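You operate a simulated robot arm through the tools that you are given. There is no shell and no other tool. Be economical: measure what you need, move in short steps, check, and stop when the job is done.

Carry out the task below with a simulated robot arm. There is one attempt and no reset: what you move stays moved.

TASK
Draw 50 ml of resin into the red-band cup and set it on the blue mat.
Fine: fan on before the tap runs; stop at the mark; a teaspoon spilt at most.
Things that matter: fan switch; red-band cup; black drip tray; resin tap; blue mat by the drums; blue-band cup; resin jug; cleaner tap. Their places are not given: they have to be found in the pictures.

It is judged by the outcome, as a careful person would: the job done as asked, and still so three seconds after it is handed in. It fails if anything else is knocked over, pushed out of place, dropped, spilled or broken.

THE ROBOT
A 7-joint arm with a two-finger parallel gripper, fixed in place. Base frame: the origin is at the foot of the arm, x ahead of it, y to its left, z up; the work surface is at about z = 860. Lengths are in mm, angles in rad, forces in N, time in s.
With the tool pointing down near the work surface it reaches from about 300 to 700 mm from the base axis. Its first joint turns from -1.152 to 1.152 rad. Payload 1.57 kg.
Tool frame: the origin (TCP) lies between the finger pads and is the grasp point; the fingertips stand 30 mm ahead of it; z points along the fingers, y is the line along which they close. The gripper opens to 110 mm. The fingers are 24 mm wide and 12 mm thick; the gripper's body (48 by 112 mm) begins 78 mm behind the TCP.
Orientation is that of the tool frame in the base frame, as a unit quaternion [w, x, y, z]. With the fingers straight down and closing along the base's y, the tool's x points along the base's -x, its y along +y and its z along -z.

THE INTERFACE
- The arm moves only by the tool arm_command. Its argument "moves" is a list of rows, each an object of numbers (a shift or turn left out is 0, a gripper value left out holds the last): "dx", "dy", "dz": the shift along the tool's x, y, z in mm; "rx", "ry", "rz": the turn, a rotation vector about the tool's x, y, z in rad; "claw": the finger opening in mm, from 0 to 110. In form: [{"dx": .., "dy": .., "dz": .., "rx": .., "ry": .., "rz": .., "claw": ..}, ...]. A call has 1 to 8 rows; each row is the pose to reach, as a shift and turn from the pose commanded when the call began, along the tool's axes at that moment. A row lasts 0.2 s, in which the tool goes at most 50 mm and 0.15 rad; a call with a longer step from one row to the next is refused whole, and so is a gripper value outside its range. A pose out of reach is approached as far as the arm can. The call stops where the force on the tool passes 40 N (or 10 N more than at its start, if that is more) or the arm is blocked; 0.2 s more then pass. The fingers move at their own pace (about 108 mm/s each) and stop on an object; they squeeze with about 43 N. The grip force told is the motor's: it shows also when the fingers shut on nothing. Time passes only in rows, and 0.2 s behind the last, so rows that repeat a pose let the fingers close. It gives the time, the measured TCP pose, the force on the tool (base axes), the opening and the grip force at its end, in the units of the frame above (readings bear some noise), and new pictures: "views" is both (left out), scene, wrist or none.
- Cameras (640 x 400 px; columns grow to the right, rows downward): "scene" is fixed at [169.3, -393.9, 1400.2]; the picture's right is [0.76, -0.64, 0.00], its down [-0.39, -0.46, -0.80] and it looks along [0.51, 0.61, -0.60] (base axes); focal length 214 px, centre (320, 200). "wrist" rides on the gripper at [-36, 0, -80] in the tool frame; the picture's right is [0.00, -1.00, 0.00], its down [0.97, 0.00, -0.24] and it looks along [0.24, 0.00, 0.97] (tool axes); focal length 218 px, centre (320, 200).
- measure_at(camera, pixels): for up to 12 pixels [column, row] of the newest picture of that camera ("zoom" is the newest enlarged one), the place [x, y, z] in the base frame of the surface seen there, good to about 2 mm. No time passes.
- inspect(camera, box): a new picture of the part [left, top, right, bottom] of that camera's present view, enlarged. No time passes.
- close_job(): hands the job in; it is judged then, once.

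Work in short steps. Measure before you move; look again where a grasp or a placing could have gone wrong, and mend it. You have 80 turns and 120 pictures in all, those below and enlarged ones among them. Open the gripper and draw the arm clear of the work before you hand the job in, unless the task says otherwise; then end with one line.

The tools are called after "Request:" by a JSON object that holds its "op" and its "data". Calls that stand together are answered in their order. arm_command: Moves the arm, as the interface text tells. Its arguments: {"type":"object","properties":{"moves":{"type":"array","items":{"type":"object","properties":{"dx":{"type":"number"},"dy":{"type":"number"},"dz":{"type":"number"},"rx":{"type":"number"},"ry":{"type":"number"},"rz":{"type":"number"},"claw":{"type":"number"}}}},"views":{"type":"string","enum":["both","scene","wrist","none"]}},"required":["moves"]} The other tools are called the same way: measure_at (camera, pixels) gives the place of the surface under pixels of a picture; inspect (camera, box) takes an enlarged picture of a part of a camera's view; close_job () hands the job in.

At the start:

```text
clock: 0.0
position: [349.7, 117.5, 1326.3]
tcp_rot: [0.0, 0.0, 1.0, 0.0]
wrist_force: [-0.1, -0.5, 0.4]
width: 110.2
finger_force: 0.1
```

scene: 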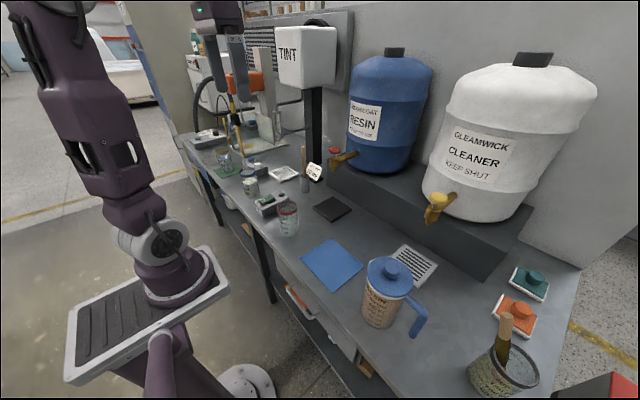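
wrist: 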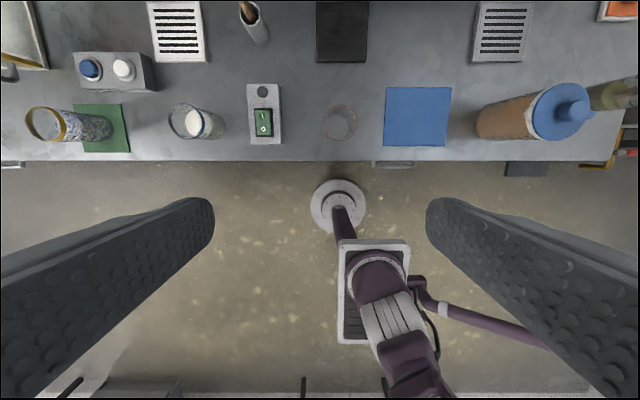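

I'll look closer at the work area: switches, cups, taps.

Request:
{"op": "inspect", "data": {"camera": "scene", "box": [180, 100, 360, 260]}}

Request:
{"op": "inspect", "data": {"camera": "wrist", "box": [0, 0, 640, 170]}}

Request:
{"op": "inspect", "data": {"camera": "scene", "box": [270, 130, 370, 240]}}

```text
2.50 times, centred on (270, 180) of scene
```

zoom: 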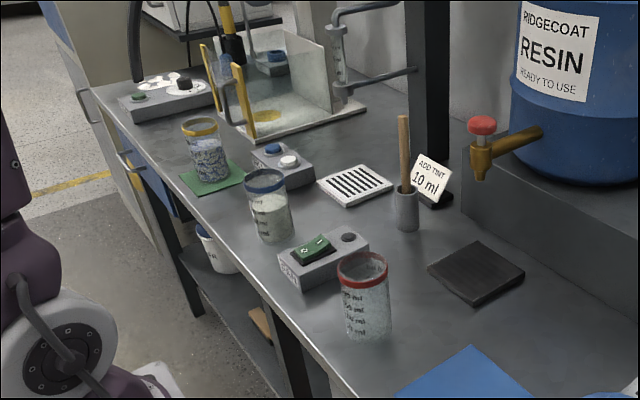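

```text
1.00 times, centred on (320, 85) of wrist
```

zoom: 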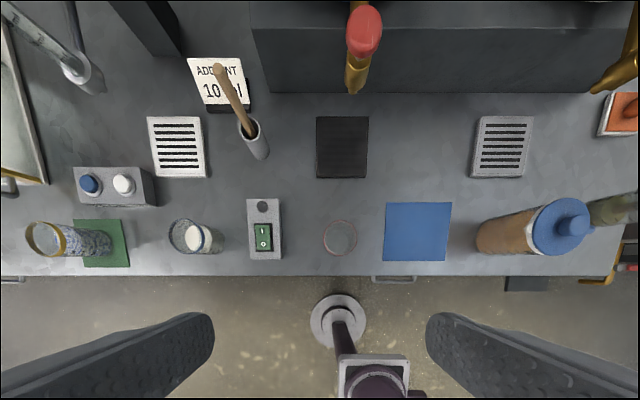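

```text
3.64 times, centred on (320, 185) of scene
```

zoom: 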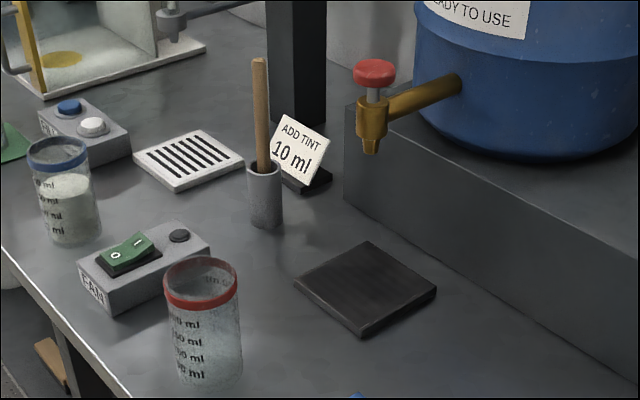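

Zoom on the tap, cup and switch from the scene camera; measure the main positions.

Request:
{"op": "measure_at", "data": {"camera": "zoom", "pixels": [[374, 70], [371, 85], [371, 112], [371, 150], [330, 300], [365, 290], [430, 292], [362, 328], [302, 283], [205, 262], [208, 310], [180, 236]]}}

Request:
{"op": "inspect", "data": {"camera": "scene", "box": [310, 130, 360, 180]}}

Request:
{"op": "inspect", "data": {"camera": "scene", "box": [270, 190, 310, 240]}}

Request:
{"op": "inspect", "data": {"camera": "scene", "box": [250, 185, 295, 220]}}

```text
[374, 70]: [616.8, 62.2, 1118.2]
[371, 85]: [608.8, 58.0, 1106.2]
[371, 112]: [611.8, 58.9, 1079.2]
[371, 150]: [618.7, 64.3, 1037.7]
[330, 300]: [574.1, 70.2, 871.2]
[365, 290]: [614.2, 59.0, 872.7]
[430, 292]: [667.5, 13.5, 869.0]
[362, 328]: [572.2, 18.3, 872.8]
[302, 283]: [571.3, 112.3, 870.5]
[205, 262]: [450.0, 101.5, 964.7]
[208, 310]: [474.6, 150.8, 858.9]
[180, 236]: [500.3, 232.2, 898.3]
```

```text
8.00 times, centred on (335, 155) of scene
```

zoom: 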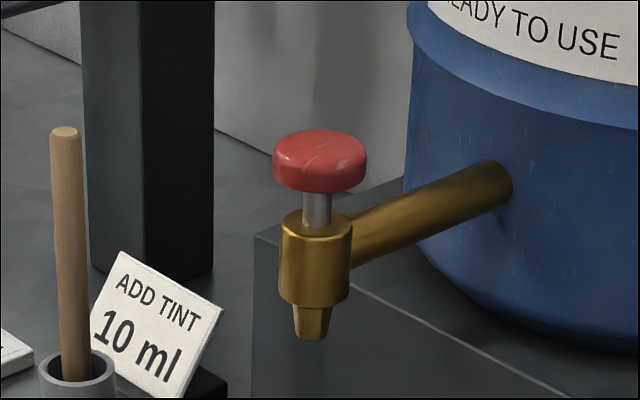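

```text
8.00 times, centred on (290, 215) of scene
```

zoom: 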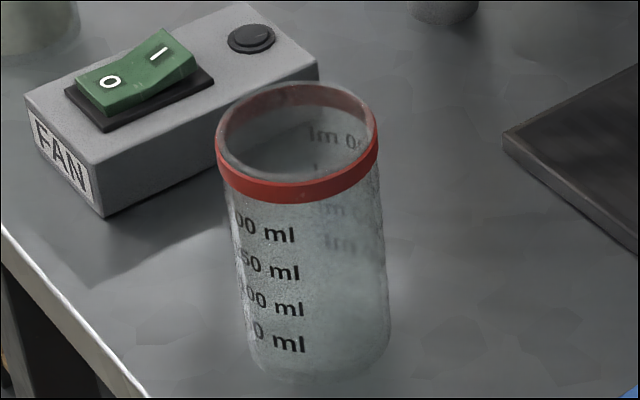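

```text
11.43 times, centred on (272, 202) of scene
```

zoom: 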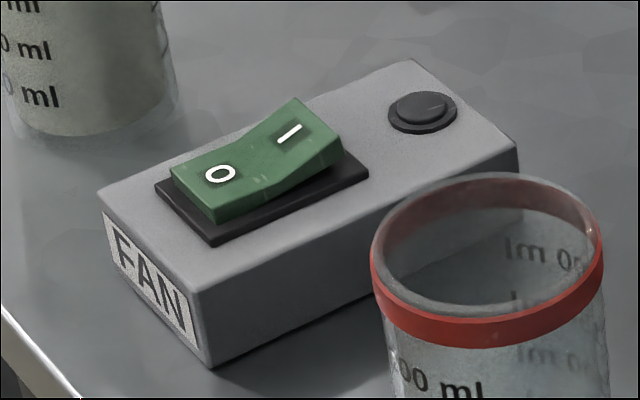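

Request:
{"op": "measure_at", "data": {"camera": "zoom", "pixels": [[290, 132], [220, 174], [255, 160], [420, 100], [205, 290], [410, 65], [100, 195], [515, 150], [375, 260], [600, 240], [490, 335], [480, 180]]}}

Request:
{"op": "inspect", "data": {"camera": "wrist", "box": [230, 70, 390, 170]}}

```text
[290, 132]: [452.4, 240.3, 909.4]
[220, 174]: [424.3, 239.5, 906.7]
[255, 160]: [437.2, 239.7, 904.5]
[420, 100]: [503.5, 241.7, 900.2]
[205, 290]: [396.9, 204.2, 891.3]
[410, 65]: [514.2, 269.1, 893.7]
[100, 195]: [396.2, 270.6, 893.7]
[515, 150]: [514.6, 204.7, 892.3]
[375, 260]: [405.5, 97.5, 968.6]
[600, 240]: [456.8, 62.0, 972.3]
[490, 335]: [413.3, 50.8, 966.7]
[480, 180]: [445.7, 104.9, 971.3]
```

```text
4.00 times, centred on (310, 120) of wrist
```

zoom: 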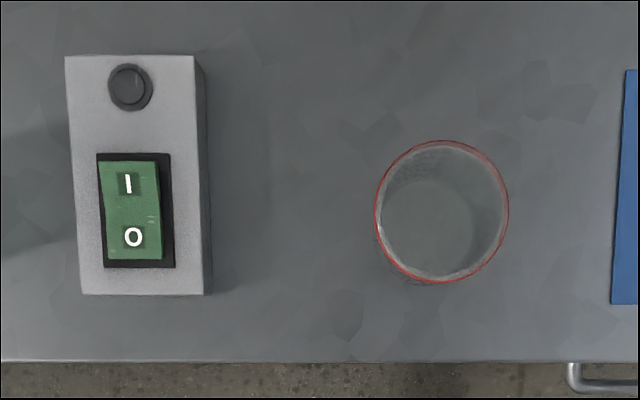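

Request:
{"op": "measure_at", "data": {"camera": "zoom", "pixels": [[376, 212], [508, 208], [443, 142], [435, 281], [400, 330], [430, 215], [300, 360], [614, 303], [628, 185], [131, 183]]}}

Request:
{"op": "measure_at", "data": {"camera": "wrist", "pixels": [[388, 88], [450, 88], [446, 145], [385, 145], [340, 15], [365, 60], [318, 60], [485, 120]]}}

```text
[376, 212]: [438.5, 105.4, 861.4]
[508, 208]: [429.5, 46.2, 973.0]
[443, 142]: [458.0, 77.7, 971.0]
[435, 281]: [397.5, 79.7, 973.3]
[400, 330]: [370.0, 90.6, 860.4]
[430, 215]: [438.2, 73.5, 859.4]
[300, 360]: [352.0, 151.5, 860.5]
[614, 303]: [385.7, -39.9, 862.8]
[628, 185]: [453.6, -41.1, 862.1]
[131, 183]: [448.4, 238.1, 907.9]
```

```text
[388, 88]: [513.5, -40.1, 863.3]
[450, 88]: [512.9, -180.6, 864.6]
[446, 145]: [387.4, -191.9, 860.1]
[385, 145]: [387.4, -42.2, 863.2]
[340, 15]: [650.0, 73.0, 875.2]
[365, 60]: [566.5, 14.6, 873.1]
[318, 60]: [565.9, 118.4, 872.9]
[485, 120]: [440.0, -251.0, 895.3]
```

Fan rocker "I" end at (450,240,909), lamp dark (off). I close the fingers and move above it.

Request:
{"op": "arm_command", "data": {"moves": [{"dx": -13, "dy": 15, "dz": 43, "claw": 0}, {"dx": -26, "dy": 30, "dz": 86, "claw": 0}, {"dx": -40, "dy": 46, "dz": 130, "claw": 0}, {"dx": -53, "dy": 61, "dz": 173, "claw": 0}, {"dx": -66, "dy": 76, "dz": 216, "claw": 0}, {"dx": -80, "dy": 91, "dz": 260, "claw": 0}, {"dx": -93, "dy": 106, "dz": 303, "claw": 0}, {"dx": -106, "dy": 121.5, "dz": 346, "claw": 0}], "views": "both"}}

```text
clock: 1.8
position: [455.6, 237.6, 979.3]
tcp_rot: [0.0, 0.0, 1.0, 0.0]
wrist_force: [-0.4, 1.1, 0.7]
width: 0.0
finger_force: 21.6
```

scene: 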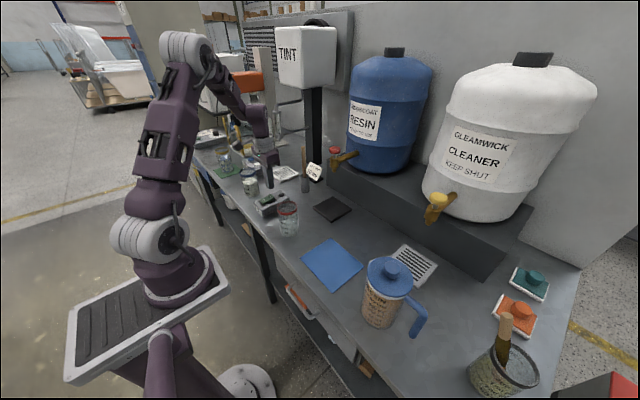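
wrist: 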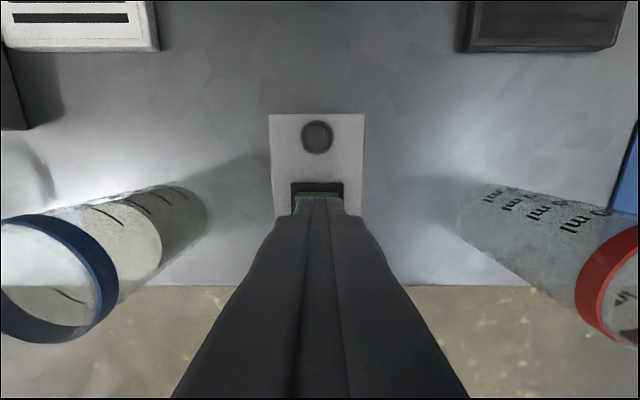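

Press down gently in small steps.

Request:
{"op": "arm_command", "data": {"moves": [{"dz": 30, "claw": 0}, {"dz": 37, "claw": 0}, {"dz": 41, "claw": 0}, {"dz": 44, "claw": 0}, {"dz": 47, "claw": 0}], "views": "wrist"}}

```text
clock: 2.9
position: [457.5, 238.2, 938.3]
tcp_rot: [0.003, 0.0, 1.0, 0.003]
wrist_force: [0.2, -1.0, 9.9]
width: 0.0
finger_force: 21.9
stopped in row 5: the force on the tool passed its limit (the readings are from after the stop); the commanded pose is now the measured one
```

wrist: 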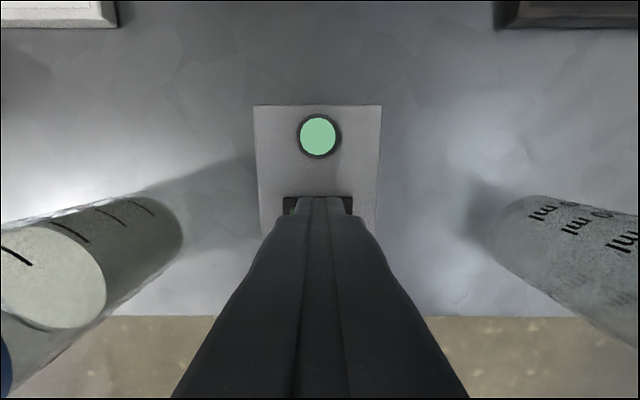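

Lamp is lit. Withdraw upward and toward the cup, confirm it stays on.

Request:
{"op": "arm_command", "data": {"moves": [{"dz": -45, "claw": 0}, {"dz": -90, "claw": 0}, {"dz": -130, "claw": 0}, {"dz": -170, "claw": 20}, {"dz": -170, "claw": 100}], "views": "none"}}

Request:
{"op": "inspect", "data": {"camera": "scene", "box": [250, 180, 310, 240]}}

```text
clock: 4.1
position: [454.8, 239.5, 1109.5]
tcp_rot: [0.002, -0.001, 1.0, 0.001]
wrist_force: [-0.6, -0.6, 0.0]
width: 99.9
finger_force: 1.5
```

```text
6.67 times, centred on (280, 210) of scene
```

zoom: 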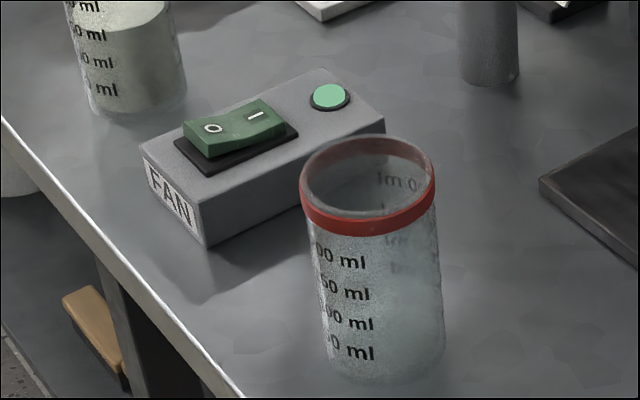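

Fan on (lamp green at (330,97) in zoom). Now tilt the tool about 60° forward (so the hand stays clear below the tap) above the cup at (428,76).

Request:
{"op": "arm_command", "data": {"moves": [{"dx": 4, "dy": -24, "dz": -3, "ry": -0.14, "claw": 100}, {"dx": 8, "dy": -47, "dz": -6, "ry": -0.28, "claw": 100}, {"dx": 12, "dy": -71, "dz": -6, "ry": -0.42, "claw": 100}, {"dx": 16, "dy": -94, "dz": -6, "ry": -0.56, "claw": 100}, {"dx": 20, "dy": -118, "dz": -6, "ry": -0.7, "claw": 100}, {"dx": 24, "dy": -141, "dz": -6, "ry": -0.84, "claw": 100}, {"dx": 27, "dy": -163.5, "dz": -6, "ry": -0.98, "claw": 100}], "views": "both"}}

```text
clock: 5.7
position: [464.6, 104.7, 1157.8]
tcp_rot: [0.428, 0.013, 0.904, 0.014]
wrist_force: [0.0, 0.7, -0.4]
width: 100.1
finger_force: 0.1
out of reach, approached as far as the arm can: row 5, 6, 7
```

scene: 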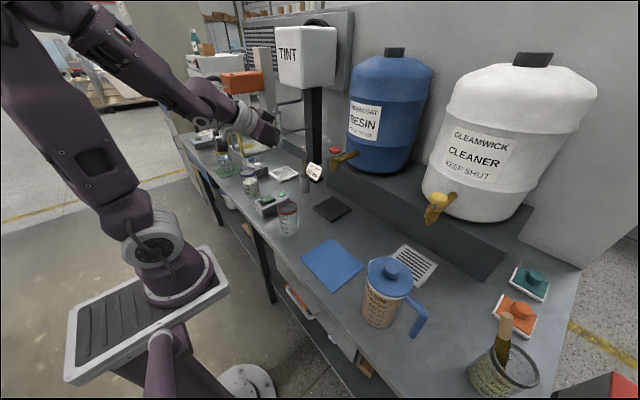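
wrist: 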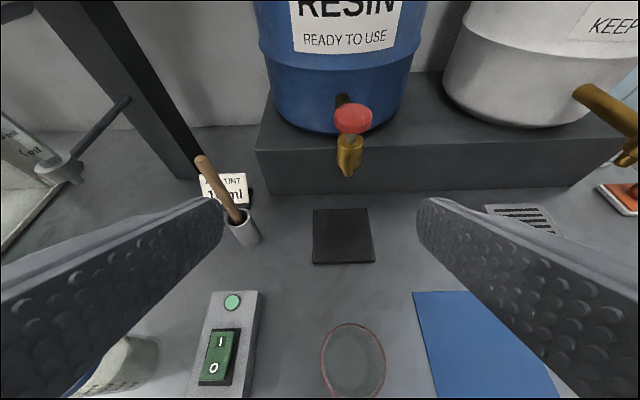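

The tilt is out of reach that close in. I'll grip the cup vertically first, carry it further out, and regrip tilted there. Untilt now.

Request:
{"op": "arm_command", "data": {"moves": [{"ry": 0.14, "claw": 100}, {"ry": 0.28, "claw": 100}, {"ry": 0.42, "claw": 100}, {"ry": 0.56, "claw": 100}, {"ry": 0.7, "claw": 100}, {"ry": 0.84, "claw": 100}, {"ry": 0.89, "claw": 100}], "views": "none"}}

```text
clock: 7.3
position: [465.0, 103.4, 1159.3]
tcp_rot: [-0.004, 0.005, 1.0, 0.018]
wrist_force: [-0.2, 0.1, 0.0]
width: 99.8
finger_force: 0.1
out of reach, approached as far as the arm can: row 1
```

Request:
{"op": "arm_command", "data": {"moves": [{"dx": 12, "dy": -9, "dz": 33, "rx": 0.036, "ry": -0.008, "rz": -0.01, "claw": 106}, {"dx": 25, "dy": -18, "dz": 66, "rx": 0.036, "ry": -0.008, "rz": -0.01, "claw": 106}, {"dx": 37, "dy": -27.5, "dz": 99, "rx": 0.036, "ry": -0.008, "rz": -0.01, "claw": 106}, {"dx": 37, "dy": -27.5, "dz": 99, "rx": 0.036, "ry": -0.008, "rz": -0.01, "claw": 106}], "views": "wrist"}}

```text
clock: 8.3
position: [427.6, 78.9, 1058.9]
tcp_rot: [0.0, 0.002, 1.0, -0.001]
wrist_force: [0.3, 0.0, 1.1]
width: 105.9
finger_force: 0.1
```

wrist: 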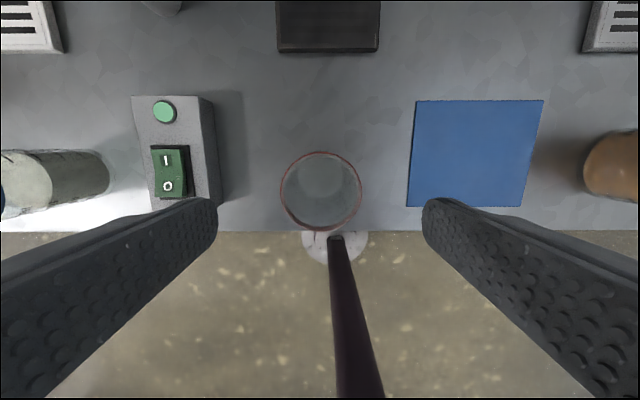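

Request:
{"op": "measure_at", "data": {"camera": "wrist", "pixels": [[282, 190], [361, 190], [321, 153], [321, 228], [328, 8], [328, 45], [278, 30], [380, 30]]}}

```text
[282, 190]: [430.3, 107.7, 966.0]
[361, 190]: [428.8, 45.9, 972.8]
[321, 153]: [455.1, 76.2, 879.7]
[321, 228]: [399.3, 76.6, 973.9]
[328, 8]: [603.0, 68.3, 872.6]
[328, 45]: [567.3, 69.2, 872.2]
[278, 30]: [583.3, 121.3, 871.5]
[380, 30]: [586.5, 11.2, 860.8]
```

Cup centre (429,77). Descend and grip.

Request:
{"op": "arm_command", "data": {"moves": [{"dx": -1, "dy": -2, "dz": 45}, {"dx": -1, "dy": -2, "dz": 90}, {"dx": -1, "dy": -2, "dz": 120}, {"dx": -1, "dy": -2, "dz": 136}, {"dx": -1, "dy": -2, "dz": 136, "claw": 50}, {"dx": -1, "dy": -2, "dz": 136, "claw": 50}, {"dx": -1, "dy": -2, "dz": 136, "claw": 50}], "views": "wrist"}}

```text
clock: 9.9
position: [429.3, 78.2, 922.2]
tcp_rot: [0.001, 0.002, 1.0, -0.001]
wrist_force: [0.1, -0.3, -0.4]
width: 63.7
finger_force: 42.8
```

wrist: 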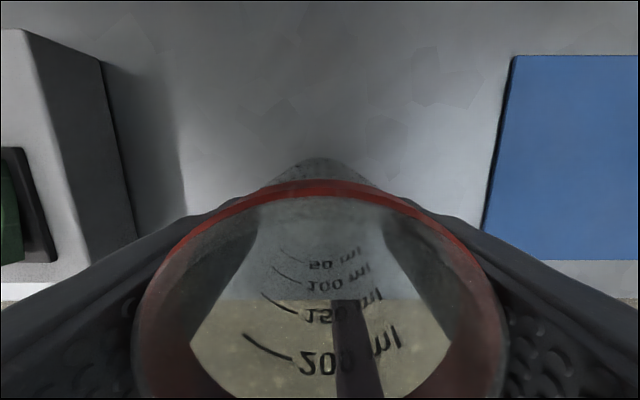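

Gripped. Lift 30 mm and carry to a free spot (545,-25) for regripping.

Request:
{"op": "arm_command", "data": {"moves": [{"dz": -30}, {"dx": -29, "dy": -26, "dz": -30}, {"dx": -58, "dy": -52, "dz": -30}, {"dx": -87, "dy": -78, "dz": -30}, {"dx": -116, "dy": -103, "dz": -30}, {"dx": -116, "dy": -103, "dz": -30}], "views": "both"}}

```text
clock: 11.3
position: [544.4, -25.8, 953.0]
tcp_rot: [0.001, 0.001, 1.0, -0.001]
wrist_force: [-0.1, -0.3, -0.5]
width: 63.8
finger_force: 43.2
```

scene: 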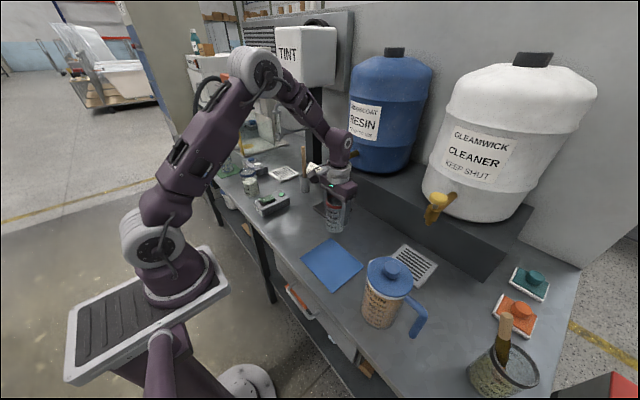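
wrist: 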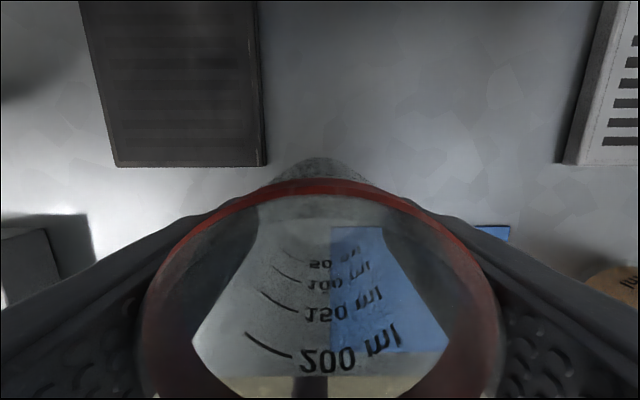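

Request:
{"op": "arm_command", "data": {"moves": [{"dz": 20}, {"dz": 29}, {"dz": 29.5}, {"dz": 29.5, "claw": 100}, {"dz": 29.5, "claw": 100}, {"dz": 0, "claw": 100}, {"dz": -50, "claw": 100}, {"dz": -100, "claw": 100}], "views": "wrist"}}

```text
clock: 13.1
position: [544.4, -25.3, 1051.5]
tcp_rot: [0.002, 0.002, 1.0, -0.001]
wrist_force: [-0.2, 0.6, 0.4]
width: 99.9
finger_force: 0.0
```

wrist: 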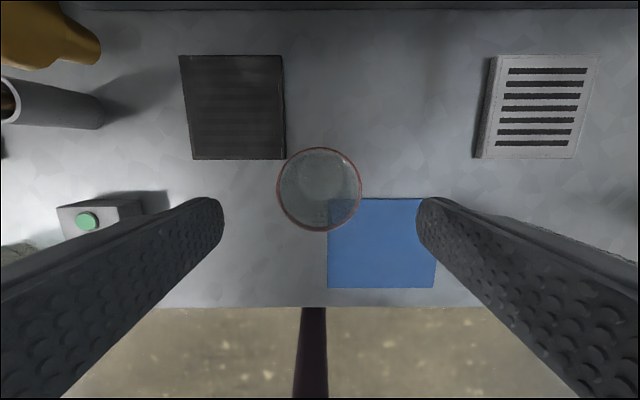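

Request:
{"op": "measure_at", "data": {"camera": "wrist", "pixels": [[182, 59], [279, 59], [195, 156], [283, 156], [278, 188], [361, 188], [319, 230], [85, 55]]}}

Request:
{"op": "arm_command", "data": {"moves": [{"ry": -0.14}, {"ry": -0.28}, {"ry": -0.42}, {"ry": -0.56}, {"ry": -0.7}, {"ry": -0.82}], "views": "both"}}

```text
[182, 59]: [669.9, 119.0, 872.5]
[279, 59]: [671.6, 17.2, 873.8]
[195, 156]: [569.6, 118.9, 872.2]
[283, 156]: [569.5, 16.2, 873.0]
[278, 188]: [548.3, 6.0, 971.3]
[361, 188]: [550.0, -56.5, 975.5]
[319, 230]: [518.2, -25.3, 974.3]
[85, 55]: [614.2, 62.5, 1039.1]
```

```text
clock: 14.5
position: [544.2, -26.0, 1053.3]
tcp_rot: [0.399, 0.001, 0.917, -0.001]
wrist_force: [-0.6, 0.3, -0.4]
width: 99.8
finger_force: 0.0
```

scene: 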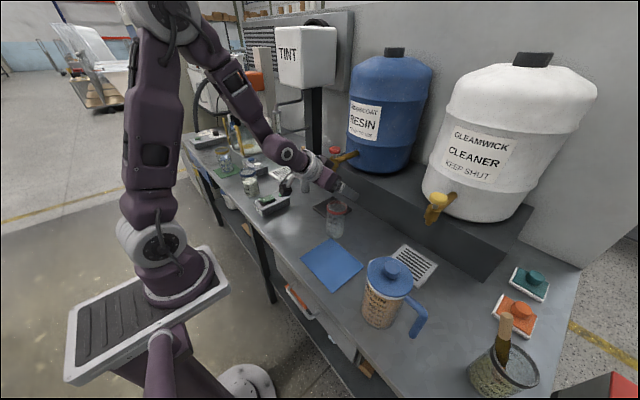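
wrist: 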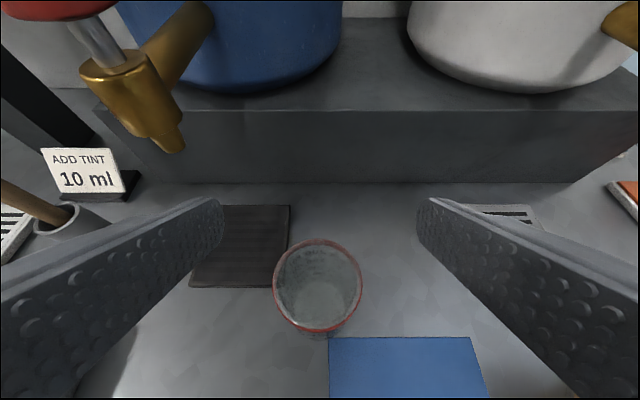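

Request:
{"op": "measure_at", "data": {"camera": "wrist", "pixels": [[176, 148], [165, 151], [183, 146], [120, 75], [145, 115], [150, 70], [95, 40]]}}

Request:
{"op": "arm_command", "data": {"moves": [{"ry": -0.12}, {"ry": -0.12}], "views": "none"}}

```text
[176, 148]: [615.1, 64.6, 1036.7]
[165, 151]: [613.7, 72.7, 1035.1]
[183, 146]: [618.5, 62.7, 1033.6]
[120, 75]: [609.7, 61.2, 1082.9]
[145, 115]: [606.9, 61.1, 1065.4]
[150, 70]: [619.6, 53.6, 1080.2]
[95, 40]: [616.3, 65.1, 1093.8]
```

```text
clock: 15.1
position: [543.9, -26.3, 1052.8]
tcp_rot: [0.454, 0.002, 0.891, -0.003]
wrist_force: [0.2, 0.7, 0.1]
width: 100.1
finger_force: 0.1
```

Tilted 54°. Descend vertically around the cup (centre ~ (549,-25)).

Request:
{"op": "arm_command", "data": {"moves": [{"dx": -3, "dz": 4, "dy": 1}, {"dx": 33, "dz": 30, "dy": 1}, {"dx": 64, "dz": 53, "dy": 1}, {"dx": 84, "dz": 67.5, "dy": 1}, {"dx": 84, "dz": 67.5, "dy": 1}], "views": "both"}}

```text
clock: 16.3
position: [547.8, -25.7, 945.3]
tcp_rot: [0.453, 0.001, 0.891, -0.001]
wrist_force: [1.1, 0.2, -0.3]
width: 100.2
finger_force: 0.2
```

scene: 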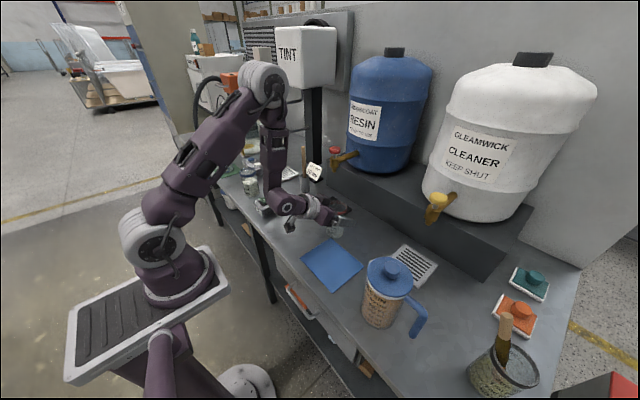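
wrist: 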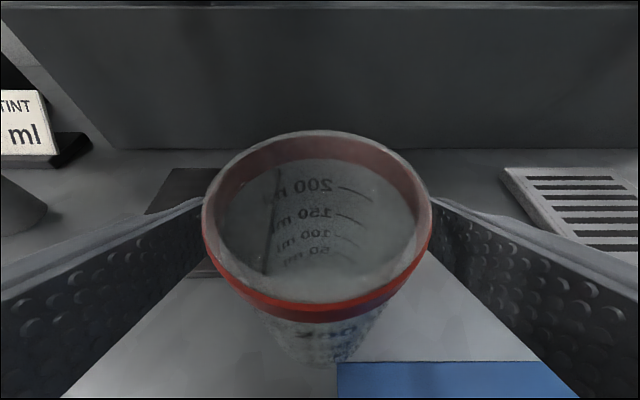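

Request:
{"op": "inspect", "data": {"camera": "scene", "box": [230, 130, 370, 260]}}

```text
3.08 times, centred on (300, 195) of scene
```

zoom: 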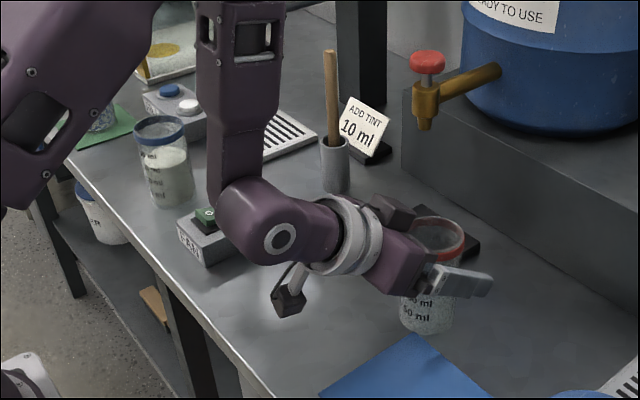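

Request:
{"op": "measure_at", "data": {"camera": "zoom", "pixels": [[288, 310], [265, 258], [320, 265], [390, 280], [245, 200], [395, 200], [225, 205]]}}

```text
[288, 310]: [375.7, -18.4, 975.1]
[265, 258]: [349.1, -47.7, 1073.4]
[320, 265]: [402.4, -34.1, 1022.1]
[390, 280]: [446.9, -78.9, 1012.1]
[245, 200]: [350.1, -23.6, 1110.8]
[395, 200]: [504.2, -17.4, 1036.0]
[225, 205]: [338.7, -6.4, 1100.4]
```

Clear of everything. Lower 28 mm more and grip.

Request:
{"op": "arm_command", "data": {"moves": [{"dx": 22.6, "dz": 16.5}, {"dx": 22.6, "dz": 16.5}, {"dx": 22.6, "dz": 16.5, "claw": 50}, {"dx": 22.6, "dz": 16.5, "claw": 50}, {"dx": 22.6, "dz": 16.5, "claw": 50}], "views": "both"}}

```text
clock: 17.5
position: [549.6, -25.5, 917.6]
tcp_rot: [0.453, 0.001, 0.891, -0.002]
wrist_force: [0.8, -0.3, -1.1]
width: 63.6
finger_force: 42.9
```

scene: 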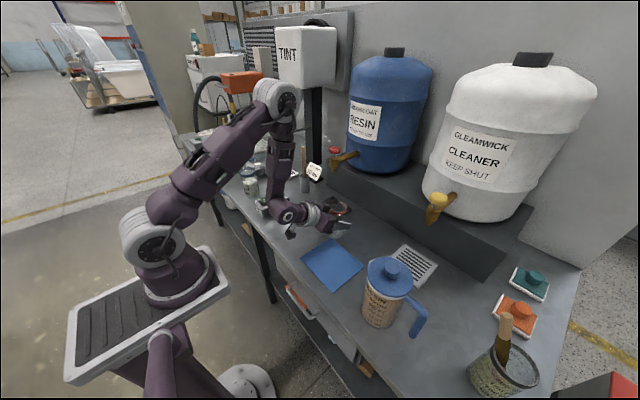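
wrist: 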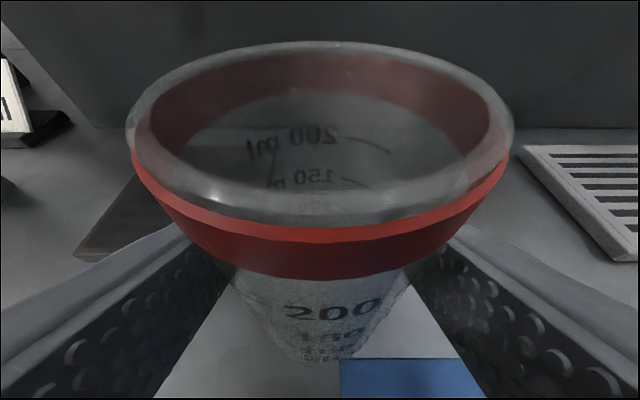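

Request:
{"op": "measure_at", "data": {"camera": "scene", "pixels": [[303, 148], [304, 165], [305, 188]]}}

Request:
{"op": "arm_command", "data": {"moves": [{"dx": -14.5, "dz": -10.6}, {"dx": -14.5, "dz": -10.6}], "views": "none"}}

```text
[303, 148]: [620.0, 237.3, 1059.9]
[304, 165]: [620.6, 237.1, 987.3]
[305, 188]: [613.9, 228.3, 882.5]
```

```text
clock: 18.1
position: [549.0, -25.3, 936.3]
tcp_rot: [0.453, 0.001, 0.892, -0.001]
wrist_force: [0.7, 0.0, 0.6]
width: 63.4
finger_force: 42.8
```

Stick is well clear (y≈237). Slide the cup over the tray centre (620,68).

Request:
{"op": "arm_command", "data": {"moves": [{"dx": -10.5, "dy": 23, "dz": 14.4}, {"dx": -21, "dy": 47, "dz": 28.7}, {"dx": -31.4, "dy": 70, "dz": 43}, {"dx": -41.9, "dy": 93.3, "dz": 57.4}, {"dx": -41.9, "dy": 93.3, "dz": 57.4}], "views": "both"}}

Request:
{"op": "inspect", "data": {"camera": "scene", "box": [280, 130, 400, 230]}}

```text
clock: 19.3
position: [621.1, 67.2, 936.1]
tcp_rot: [0.453, 0.002, 0.891, -0.002]
wrist_force: [-0.6, 0.7, 0.0]
width: 63.5
finger_force: 43.2
```

scene: 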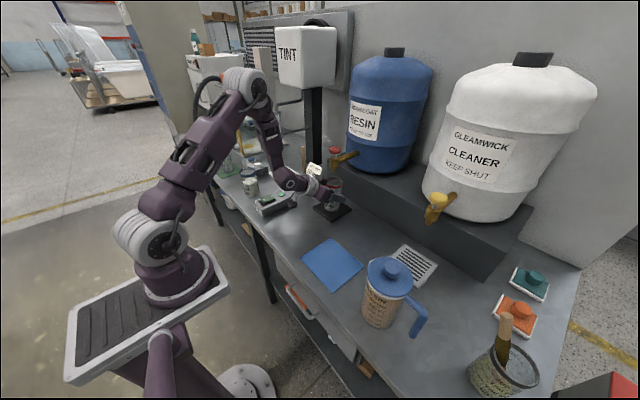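
wrist: 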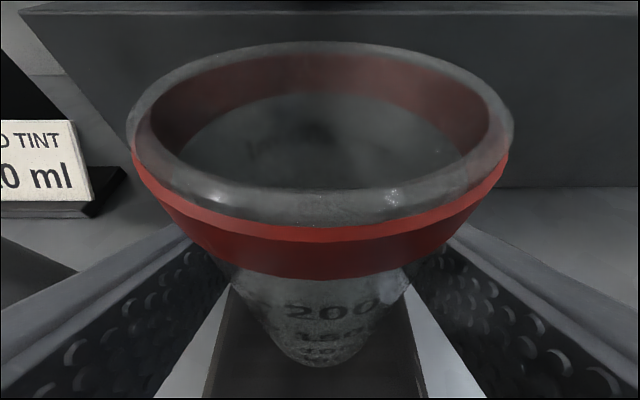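

```text
4.00 times, centred on (340, 180) of scene
```

zoom: 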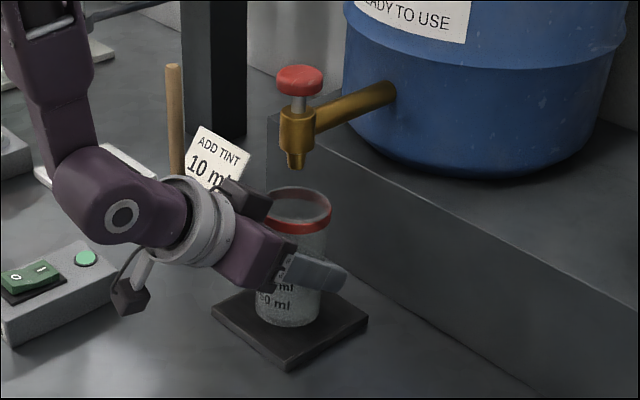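

Well placed beneath the spout. Lower onto the tray and release.

Request:
{"op": "arm_command", "data": {"moves": [{"dx": 4.0, "dz": 2.9}, {"dx": 5.4, "dz": 3.9}, {"dx": 5.4, "dz": 3.9}, {"dx": 5.4, "dz": 3.9, "claw": 100}, {"dx": 5.4, "dz": 3.9, "claw": 100}, {"dx": 5.4, "dz": 3.9, "claw": 100}], "views": "wrist"}}

```text
clock: 20.7
position: [620.1, 68.4, 928.8]
tcp_rot: [0.453, 0.001, 0.891, -0.002]
wrist_force: [-0.1, -0.3, -0.6]
width: 100.2
finger_force: 0.0
```

wrist: 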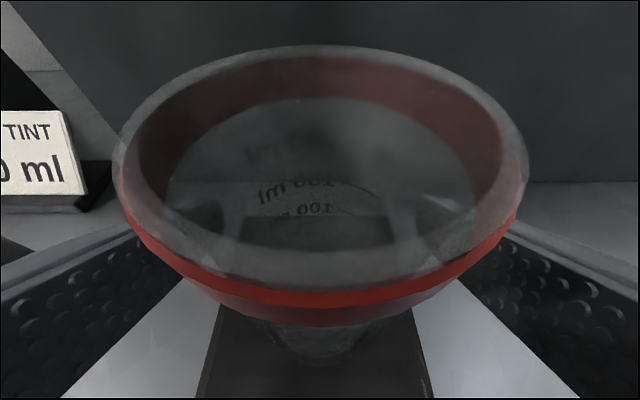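

Released. Back out along the tool axis.

Request:
{"op": "arm_command", "data": {"moves": [{"dz": -20}, {"dz": -55}, {"dz": -90}, {"dz": -110}, {"dz": -110}], "views": "both"}}

Request:
{"op": "inspect", "data": {"camera": "scene", "box": [290, 130, 390, 230]}}

```text
clock: 21.9
position: [529.7, 69.4, 993.9]
tcp_rot: [0.453, 0.001, 0.891, -0.002]
wrist_force: [0.2, -0.1, 0.3]
width: 100.2
finger_force: 0.1
```

scene: 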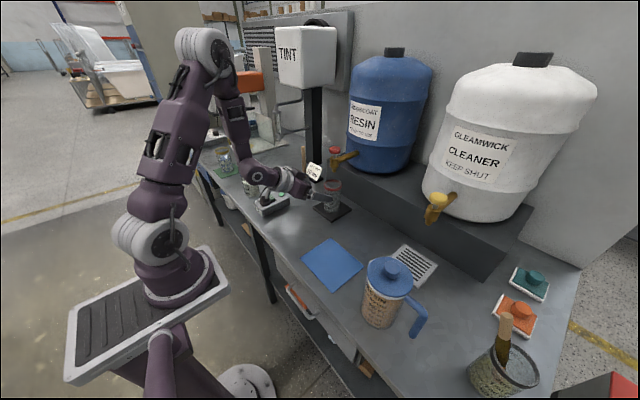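
wrist: 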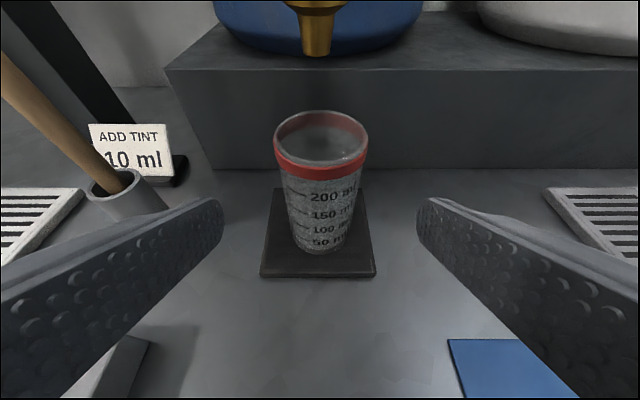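

```text
4.00 times, centred on (340, 180) of scene
```

zoom: 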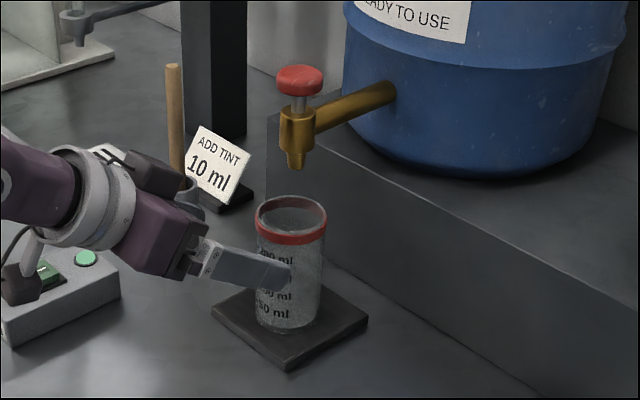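

Request:
{"op": "inspect", "data": {"camera": "wrist", "box": [260, 90, 390, 280]}}

Request:
{"op": "inspect", "data": {"camera": "wrist", "box": [280, 170, 370, 260]}}

```text
2.11 times, centred on (325, 185) of wrist
```

zoom: 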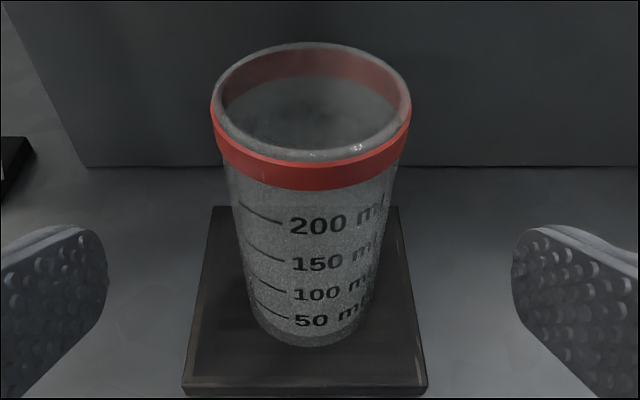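

```text
4.44 times, centred on (325, 215) of wrist
```

zoom: 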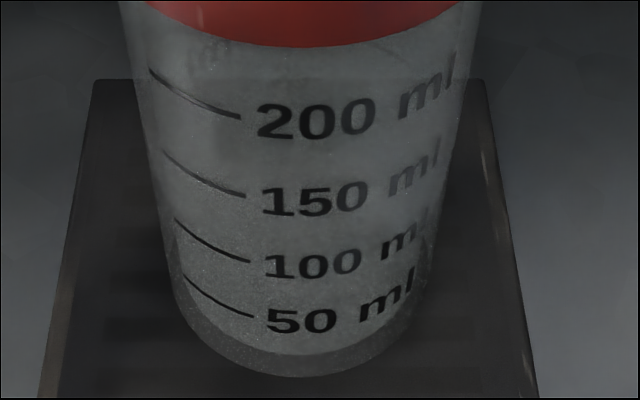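

Request:
{"op": "measure_at", "data": {"camera": "zoom", "pixels": [[245, 116], [244, 195], [248, 261], [250, 315], [188, 279], [265, 373]]}}

Request:
{"op": "arm_command", "data": {"moves": [{"dx": -25, "dz": -30}, {"dx": -50, "dz": -60}, {"dx": -82, "dz": -90, "ry": 0.14}, {"dx": -110, "dz": -110, "ry": 0.28, "claw": 60}, {"dx": -130, "dz": -125, "ry": 0.42, "claw": 0}, {"dx": -140, "dz": -130, "ry": 0.56, "claw": 0}, {"dx": -150, "dz": -135, "ry": 0.7, "claw": 0}, {"dx": -150, "dz": -135, "ry": 0.84, "claw": 0}], "views": "none"}}

```text
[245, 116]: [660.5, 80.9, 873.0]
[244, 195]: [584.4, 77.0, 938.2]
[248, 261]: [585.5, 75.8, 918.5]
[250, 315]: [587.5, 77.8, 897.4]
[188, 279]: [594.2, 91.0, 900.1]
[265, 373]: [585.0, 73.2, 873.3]
```

```text
clock: 23.7
position: [511.0, 70.2, 1195.1]
tcp_rot: [0.05, 0.001, 0.999, 0.0]
wrist_force: [0.0, -0.1, -0.6]
width: 0.0
finger_force: 21.5
out of reach, approached as far as the arm can: row 3, 4
```

Request:
{"op": "measure_at", "data": {"camera": "scene", "pixels": [[352, 110], [364, 122], [364, 155], [335, 151], [335, 148], [356, 85]]}}

Request:
{"op": "arm_command", "data": {"moves": [{"ry": 0.1, "claw": 0}, {"ry": 0.1, "claw": 0}], "views": "both"}}

```text
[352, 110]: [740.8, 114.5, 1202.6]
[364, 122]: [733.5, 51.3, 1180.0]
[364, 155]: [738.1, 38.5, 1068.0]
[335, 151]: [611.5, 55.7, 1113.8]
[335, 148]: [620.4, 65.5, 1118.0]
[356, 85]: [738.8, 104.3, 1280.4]
```

```text
clock: 24.3
position: [510.4, 68.9, 1194.1]
tcp_rot: [0.0, 0.002, 1.0, 0.0]
wrist_force: [-0.2, -0.6, 0.8]
width: 0.3
finger_force: 21.3
```

scene: 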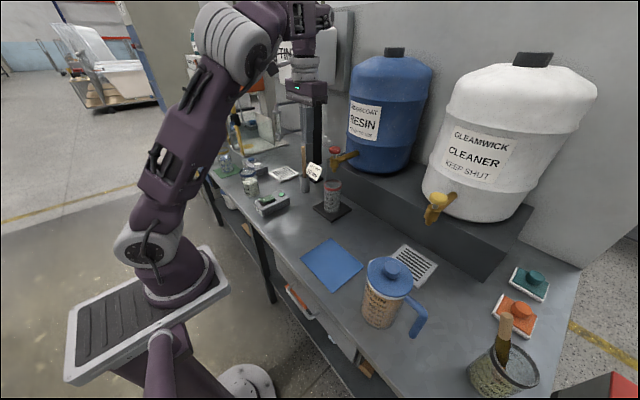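
wrist: 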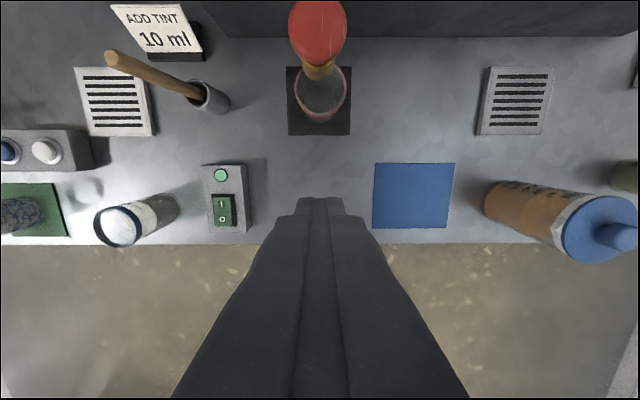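

Fan lit, cup in place on the tray. Move the closed fingers above the red knob.

Request:
{"op": "arm_command", "data": {"moves": [{"dx": -36, "dy": -0.5, "claw": 0}, {"dx": -73, "dy": -0.5, "claw": 0}, {"dx": -109, "dy": -0.5, "claw": 0}, {"dx": -109, "dy": -0.5, "dz": 20, "claw": 0}, {"dx": -109, "dy": -0.5, "dz": 30, "claw": 0}, {"dx": -109, "dy": -0.5, "dz": 30, "claw": 0}], "views": "wrist"}}

Request:
{"op": "inspect", "data": {"camera": "scene", "box": [290, 120, 390, 220]}}

```text
clock: 25.7
position: [613.8, 69.1, 1160.8]
tcp_rot: [0.0, 0.001, 1.0, 0.0]
wrist_force: [-0.1, 0.2, 0.3]
width: 0.0
finger_force: 21.7
out of reach, approached as far as the arm can: row 3, 4, 5, 6
```

wrist: 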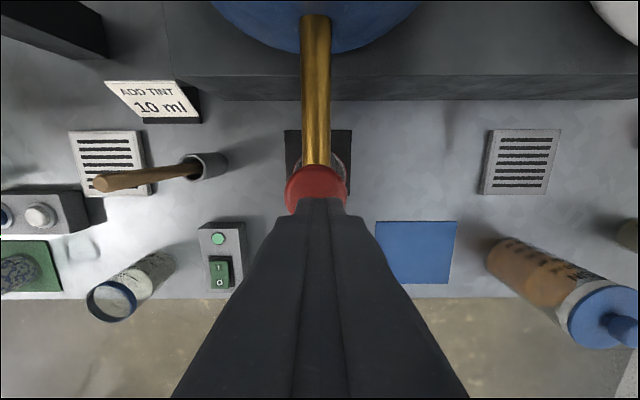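

```text
4.00 times, centred on (340, 170) of scene
```

zoom: 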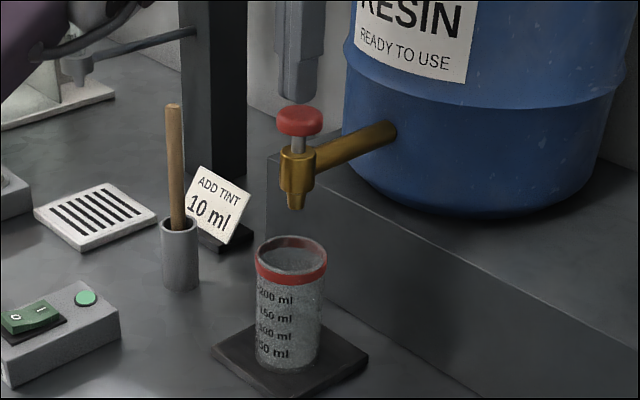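

Request:
{"op": "arm_command", "data": {"moves": [{"dx": -3, "dy": -1, "dz": 6, "claw": 0}, {"dx": -5, "dy": -1, "dz": 8, "claw": 0}], "views": "none"}}

Request:
{"op": "inspect", "data": {"camera": "scene", "box": [310, 120, 360, 170]}}

```text
clock: 26.3
position: [616.9, 66.7, 1152.7]
tcp_rot: [0.002, 0.001, 1.0, -0.001]
wrist_force: [0.1, -0.4, 0.6]
width: 0.4
finger_force: 21.6
```

```text
8.00 times, centred on (335, 145) of scene
```

zoom: 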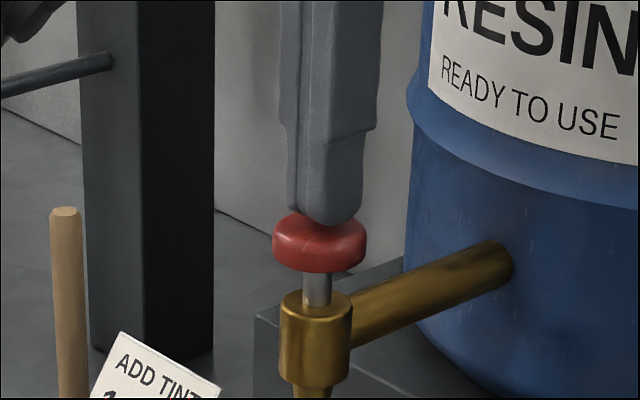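

Fingers just above the knob. Short trial press and release.

Request:
{"op": "arm_command", "data": {"moves": [{"dz": 5, "claw": 0}, {"dz": 9, "claw": 0}, {"dz": -2, "claw": 0}], "views": "none"}}

Request:
{"op": "inspect", "data": {"camera": "scene", "box": [295, 130, 375, 220]}}

```text
clock: 27.1
position: [617.0, 65.9, 1154.6]
tcp_rot: [0.001, 0.002, 1.0, -0.001]
wrist_force: [-0.1, -0.2, 0.2]
width: 0.0
finger_force: 21.6
```

```text
4.44 times, centred on (335, 175) of scene
```

zoom: 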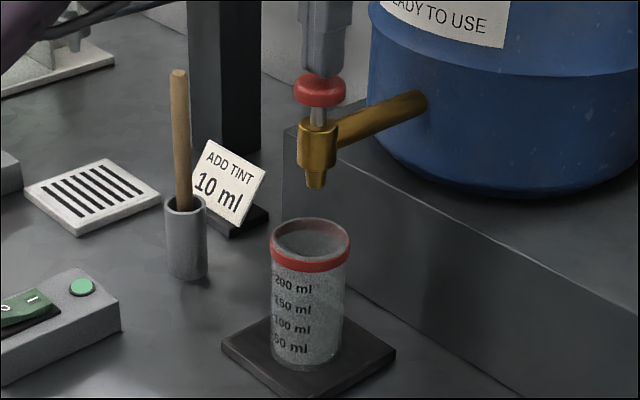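

Request:
{"op": "arm_command", "data": {"moves": [{"dz": 9, "claw": 0}], "views": "none"}}

Request:
{"op": "inspect", "data": {"camera": "scene", "box": [310, 130, 370, 220]}}

```text
clock: 27.5
position: [616.8, 66.0, 1145.4]
tcp_rot: [0.0, 0.002, 1.0, -0.001]
wrist_force: [0.0, -1.8, 2.3]
width: 0.1
finger_force: 21.1
```

```text
4.44 times, centred on (340, 175) of scene
```

zoom: 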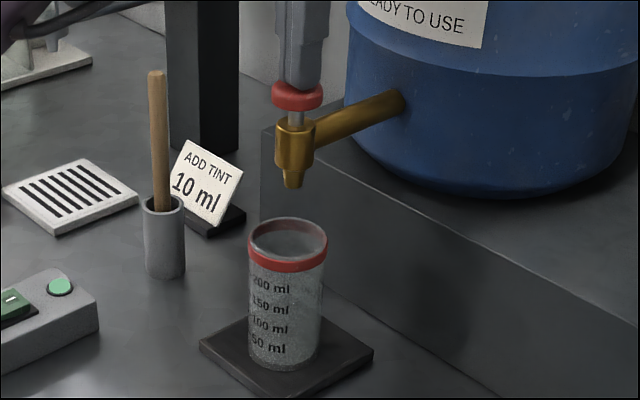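

Request:
{"op": "arm_command", "data": {"moves": [{"dz": 4, "claw": 0}], "views": "none"}}

Request:
{"op": "inspect", "data": {"camera": "scene", "box": [310, 130, 370, 220]}}

```text
clock: 27.9
position: [618.4, 66.0, 1141.3]
tcp_rot: [0.001, 0.002, 1.0, -0.001]
wrist_force: [-2.1, -0.3, 3.9]
width: 0.0
finger_force: 21.1
```

```text
4.44 times, centred on (340, 175) of scene
```

zoom: 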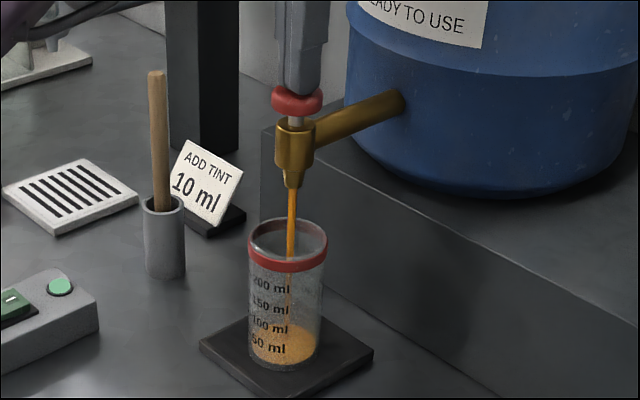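

It flows fast; release at once.

Request:
{"op": "arm_command", "data": {"moves": [{"dz": -14, "claw": 0}], "views": "none"}}

Request:
{"op": "inspect", "data": {"camera": "scene", "box": [315, 175, 350, 220]}}

```text
clock: 28.3
position: [617.0, 66.2, 1155.0]
tcp_rot: [0.0, 0.001, 1.0, -0.001]
wrist_force: [-0.3, 0.7, 0.0]
width: 0.2
finger_force: 21.6
```

```text
8.89 times, centred on (332, 198) of scene
```

zoom: 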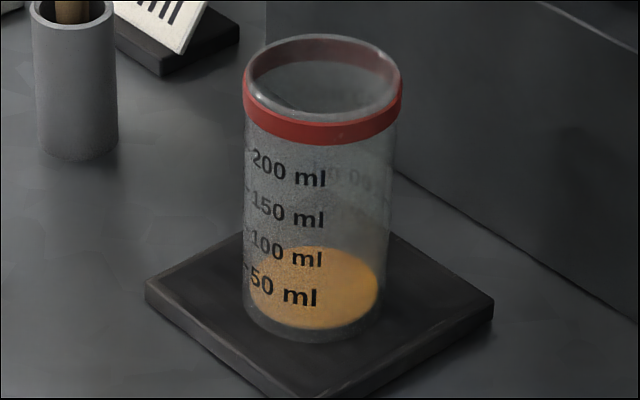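

Request:
{"op": "measure_at", "data": {"camera": "zoom", "pixels": [[340, 260], [315, 287], [350, 300], [300, 325], [312, 338], [246, 270], [246, 262], [310, 90]]}}

Request:
{"op": "inspect", "data": {"camera": "scene", "box": [325, 198, 345, 218]}}

```text
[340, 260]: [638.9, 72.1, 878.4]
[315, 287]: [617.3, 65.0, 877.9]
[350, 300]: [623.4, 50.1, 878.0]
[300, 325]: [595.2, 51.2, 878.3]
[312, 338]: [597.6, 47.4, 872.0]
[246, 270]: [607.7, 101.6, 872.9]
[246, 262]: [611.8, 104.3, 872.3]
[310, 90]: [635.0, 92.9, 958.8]
```

```text
16.00 times, centred on (335, 208) of scene
```

zoom: 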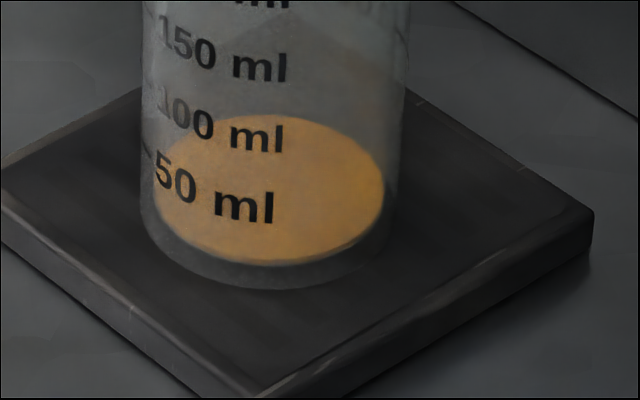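

Liquid surface measures z≈878 (a few ml); the 50 mark is at ≈898. Press again for a timed burst.

Request:
{"op": "arm_command", "data": {"moves": [{"dz": 14, "claw": 0}, {"dz": 14, "claw": 0}, {"dz": 14, "claw": 0}, {"dz": 14, "claw": 0}, {"dz": 0, "claw": 0}], "views": "none"}}

Request:
{"op": "inspect", "data": {"camera": "scene", "box": [315, 175, 350, 220]}}

Request:
{"op": "measure_at", "data": {"camera": "zoom", "pixels": [[340, 260], [315, 280], [345, 290], [300, 315], [325, 270], [335, 280]]}}

```text
clock: 29.5
position: [618.0, 66.1, 1156.3]
tcp_rot: [0.001, 0.002, 1.0, -0.001]
wrist_force: [-0.9, 0.1, 0.1]
width: 0.1
finger_force: 21.6
```

```text
8.89 times, centred on (332, 198) of scene
```

zoom: 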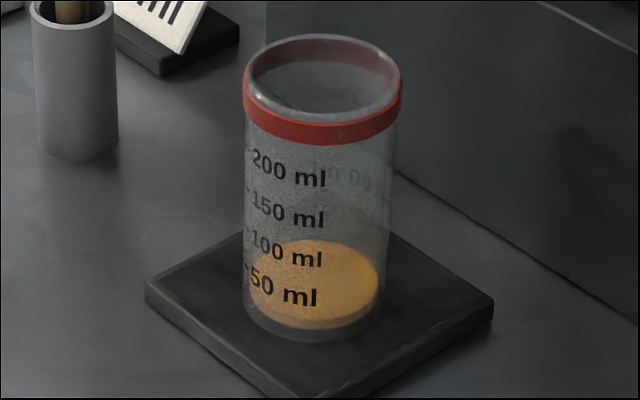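

```text
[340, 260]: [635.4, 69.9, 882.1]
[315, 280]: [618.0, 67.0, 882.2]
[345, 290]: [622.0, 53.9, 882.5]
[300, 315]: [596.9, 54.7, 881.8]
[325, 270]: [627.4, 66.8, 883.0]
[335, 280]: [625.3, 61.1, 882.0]
```

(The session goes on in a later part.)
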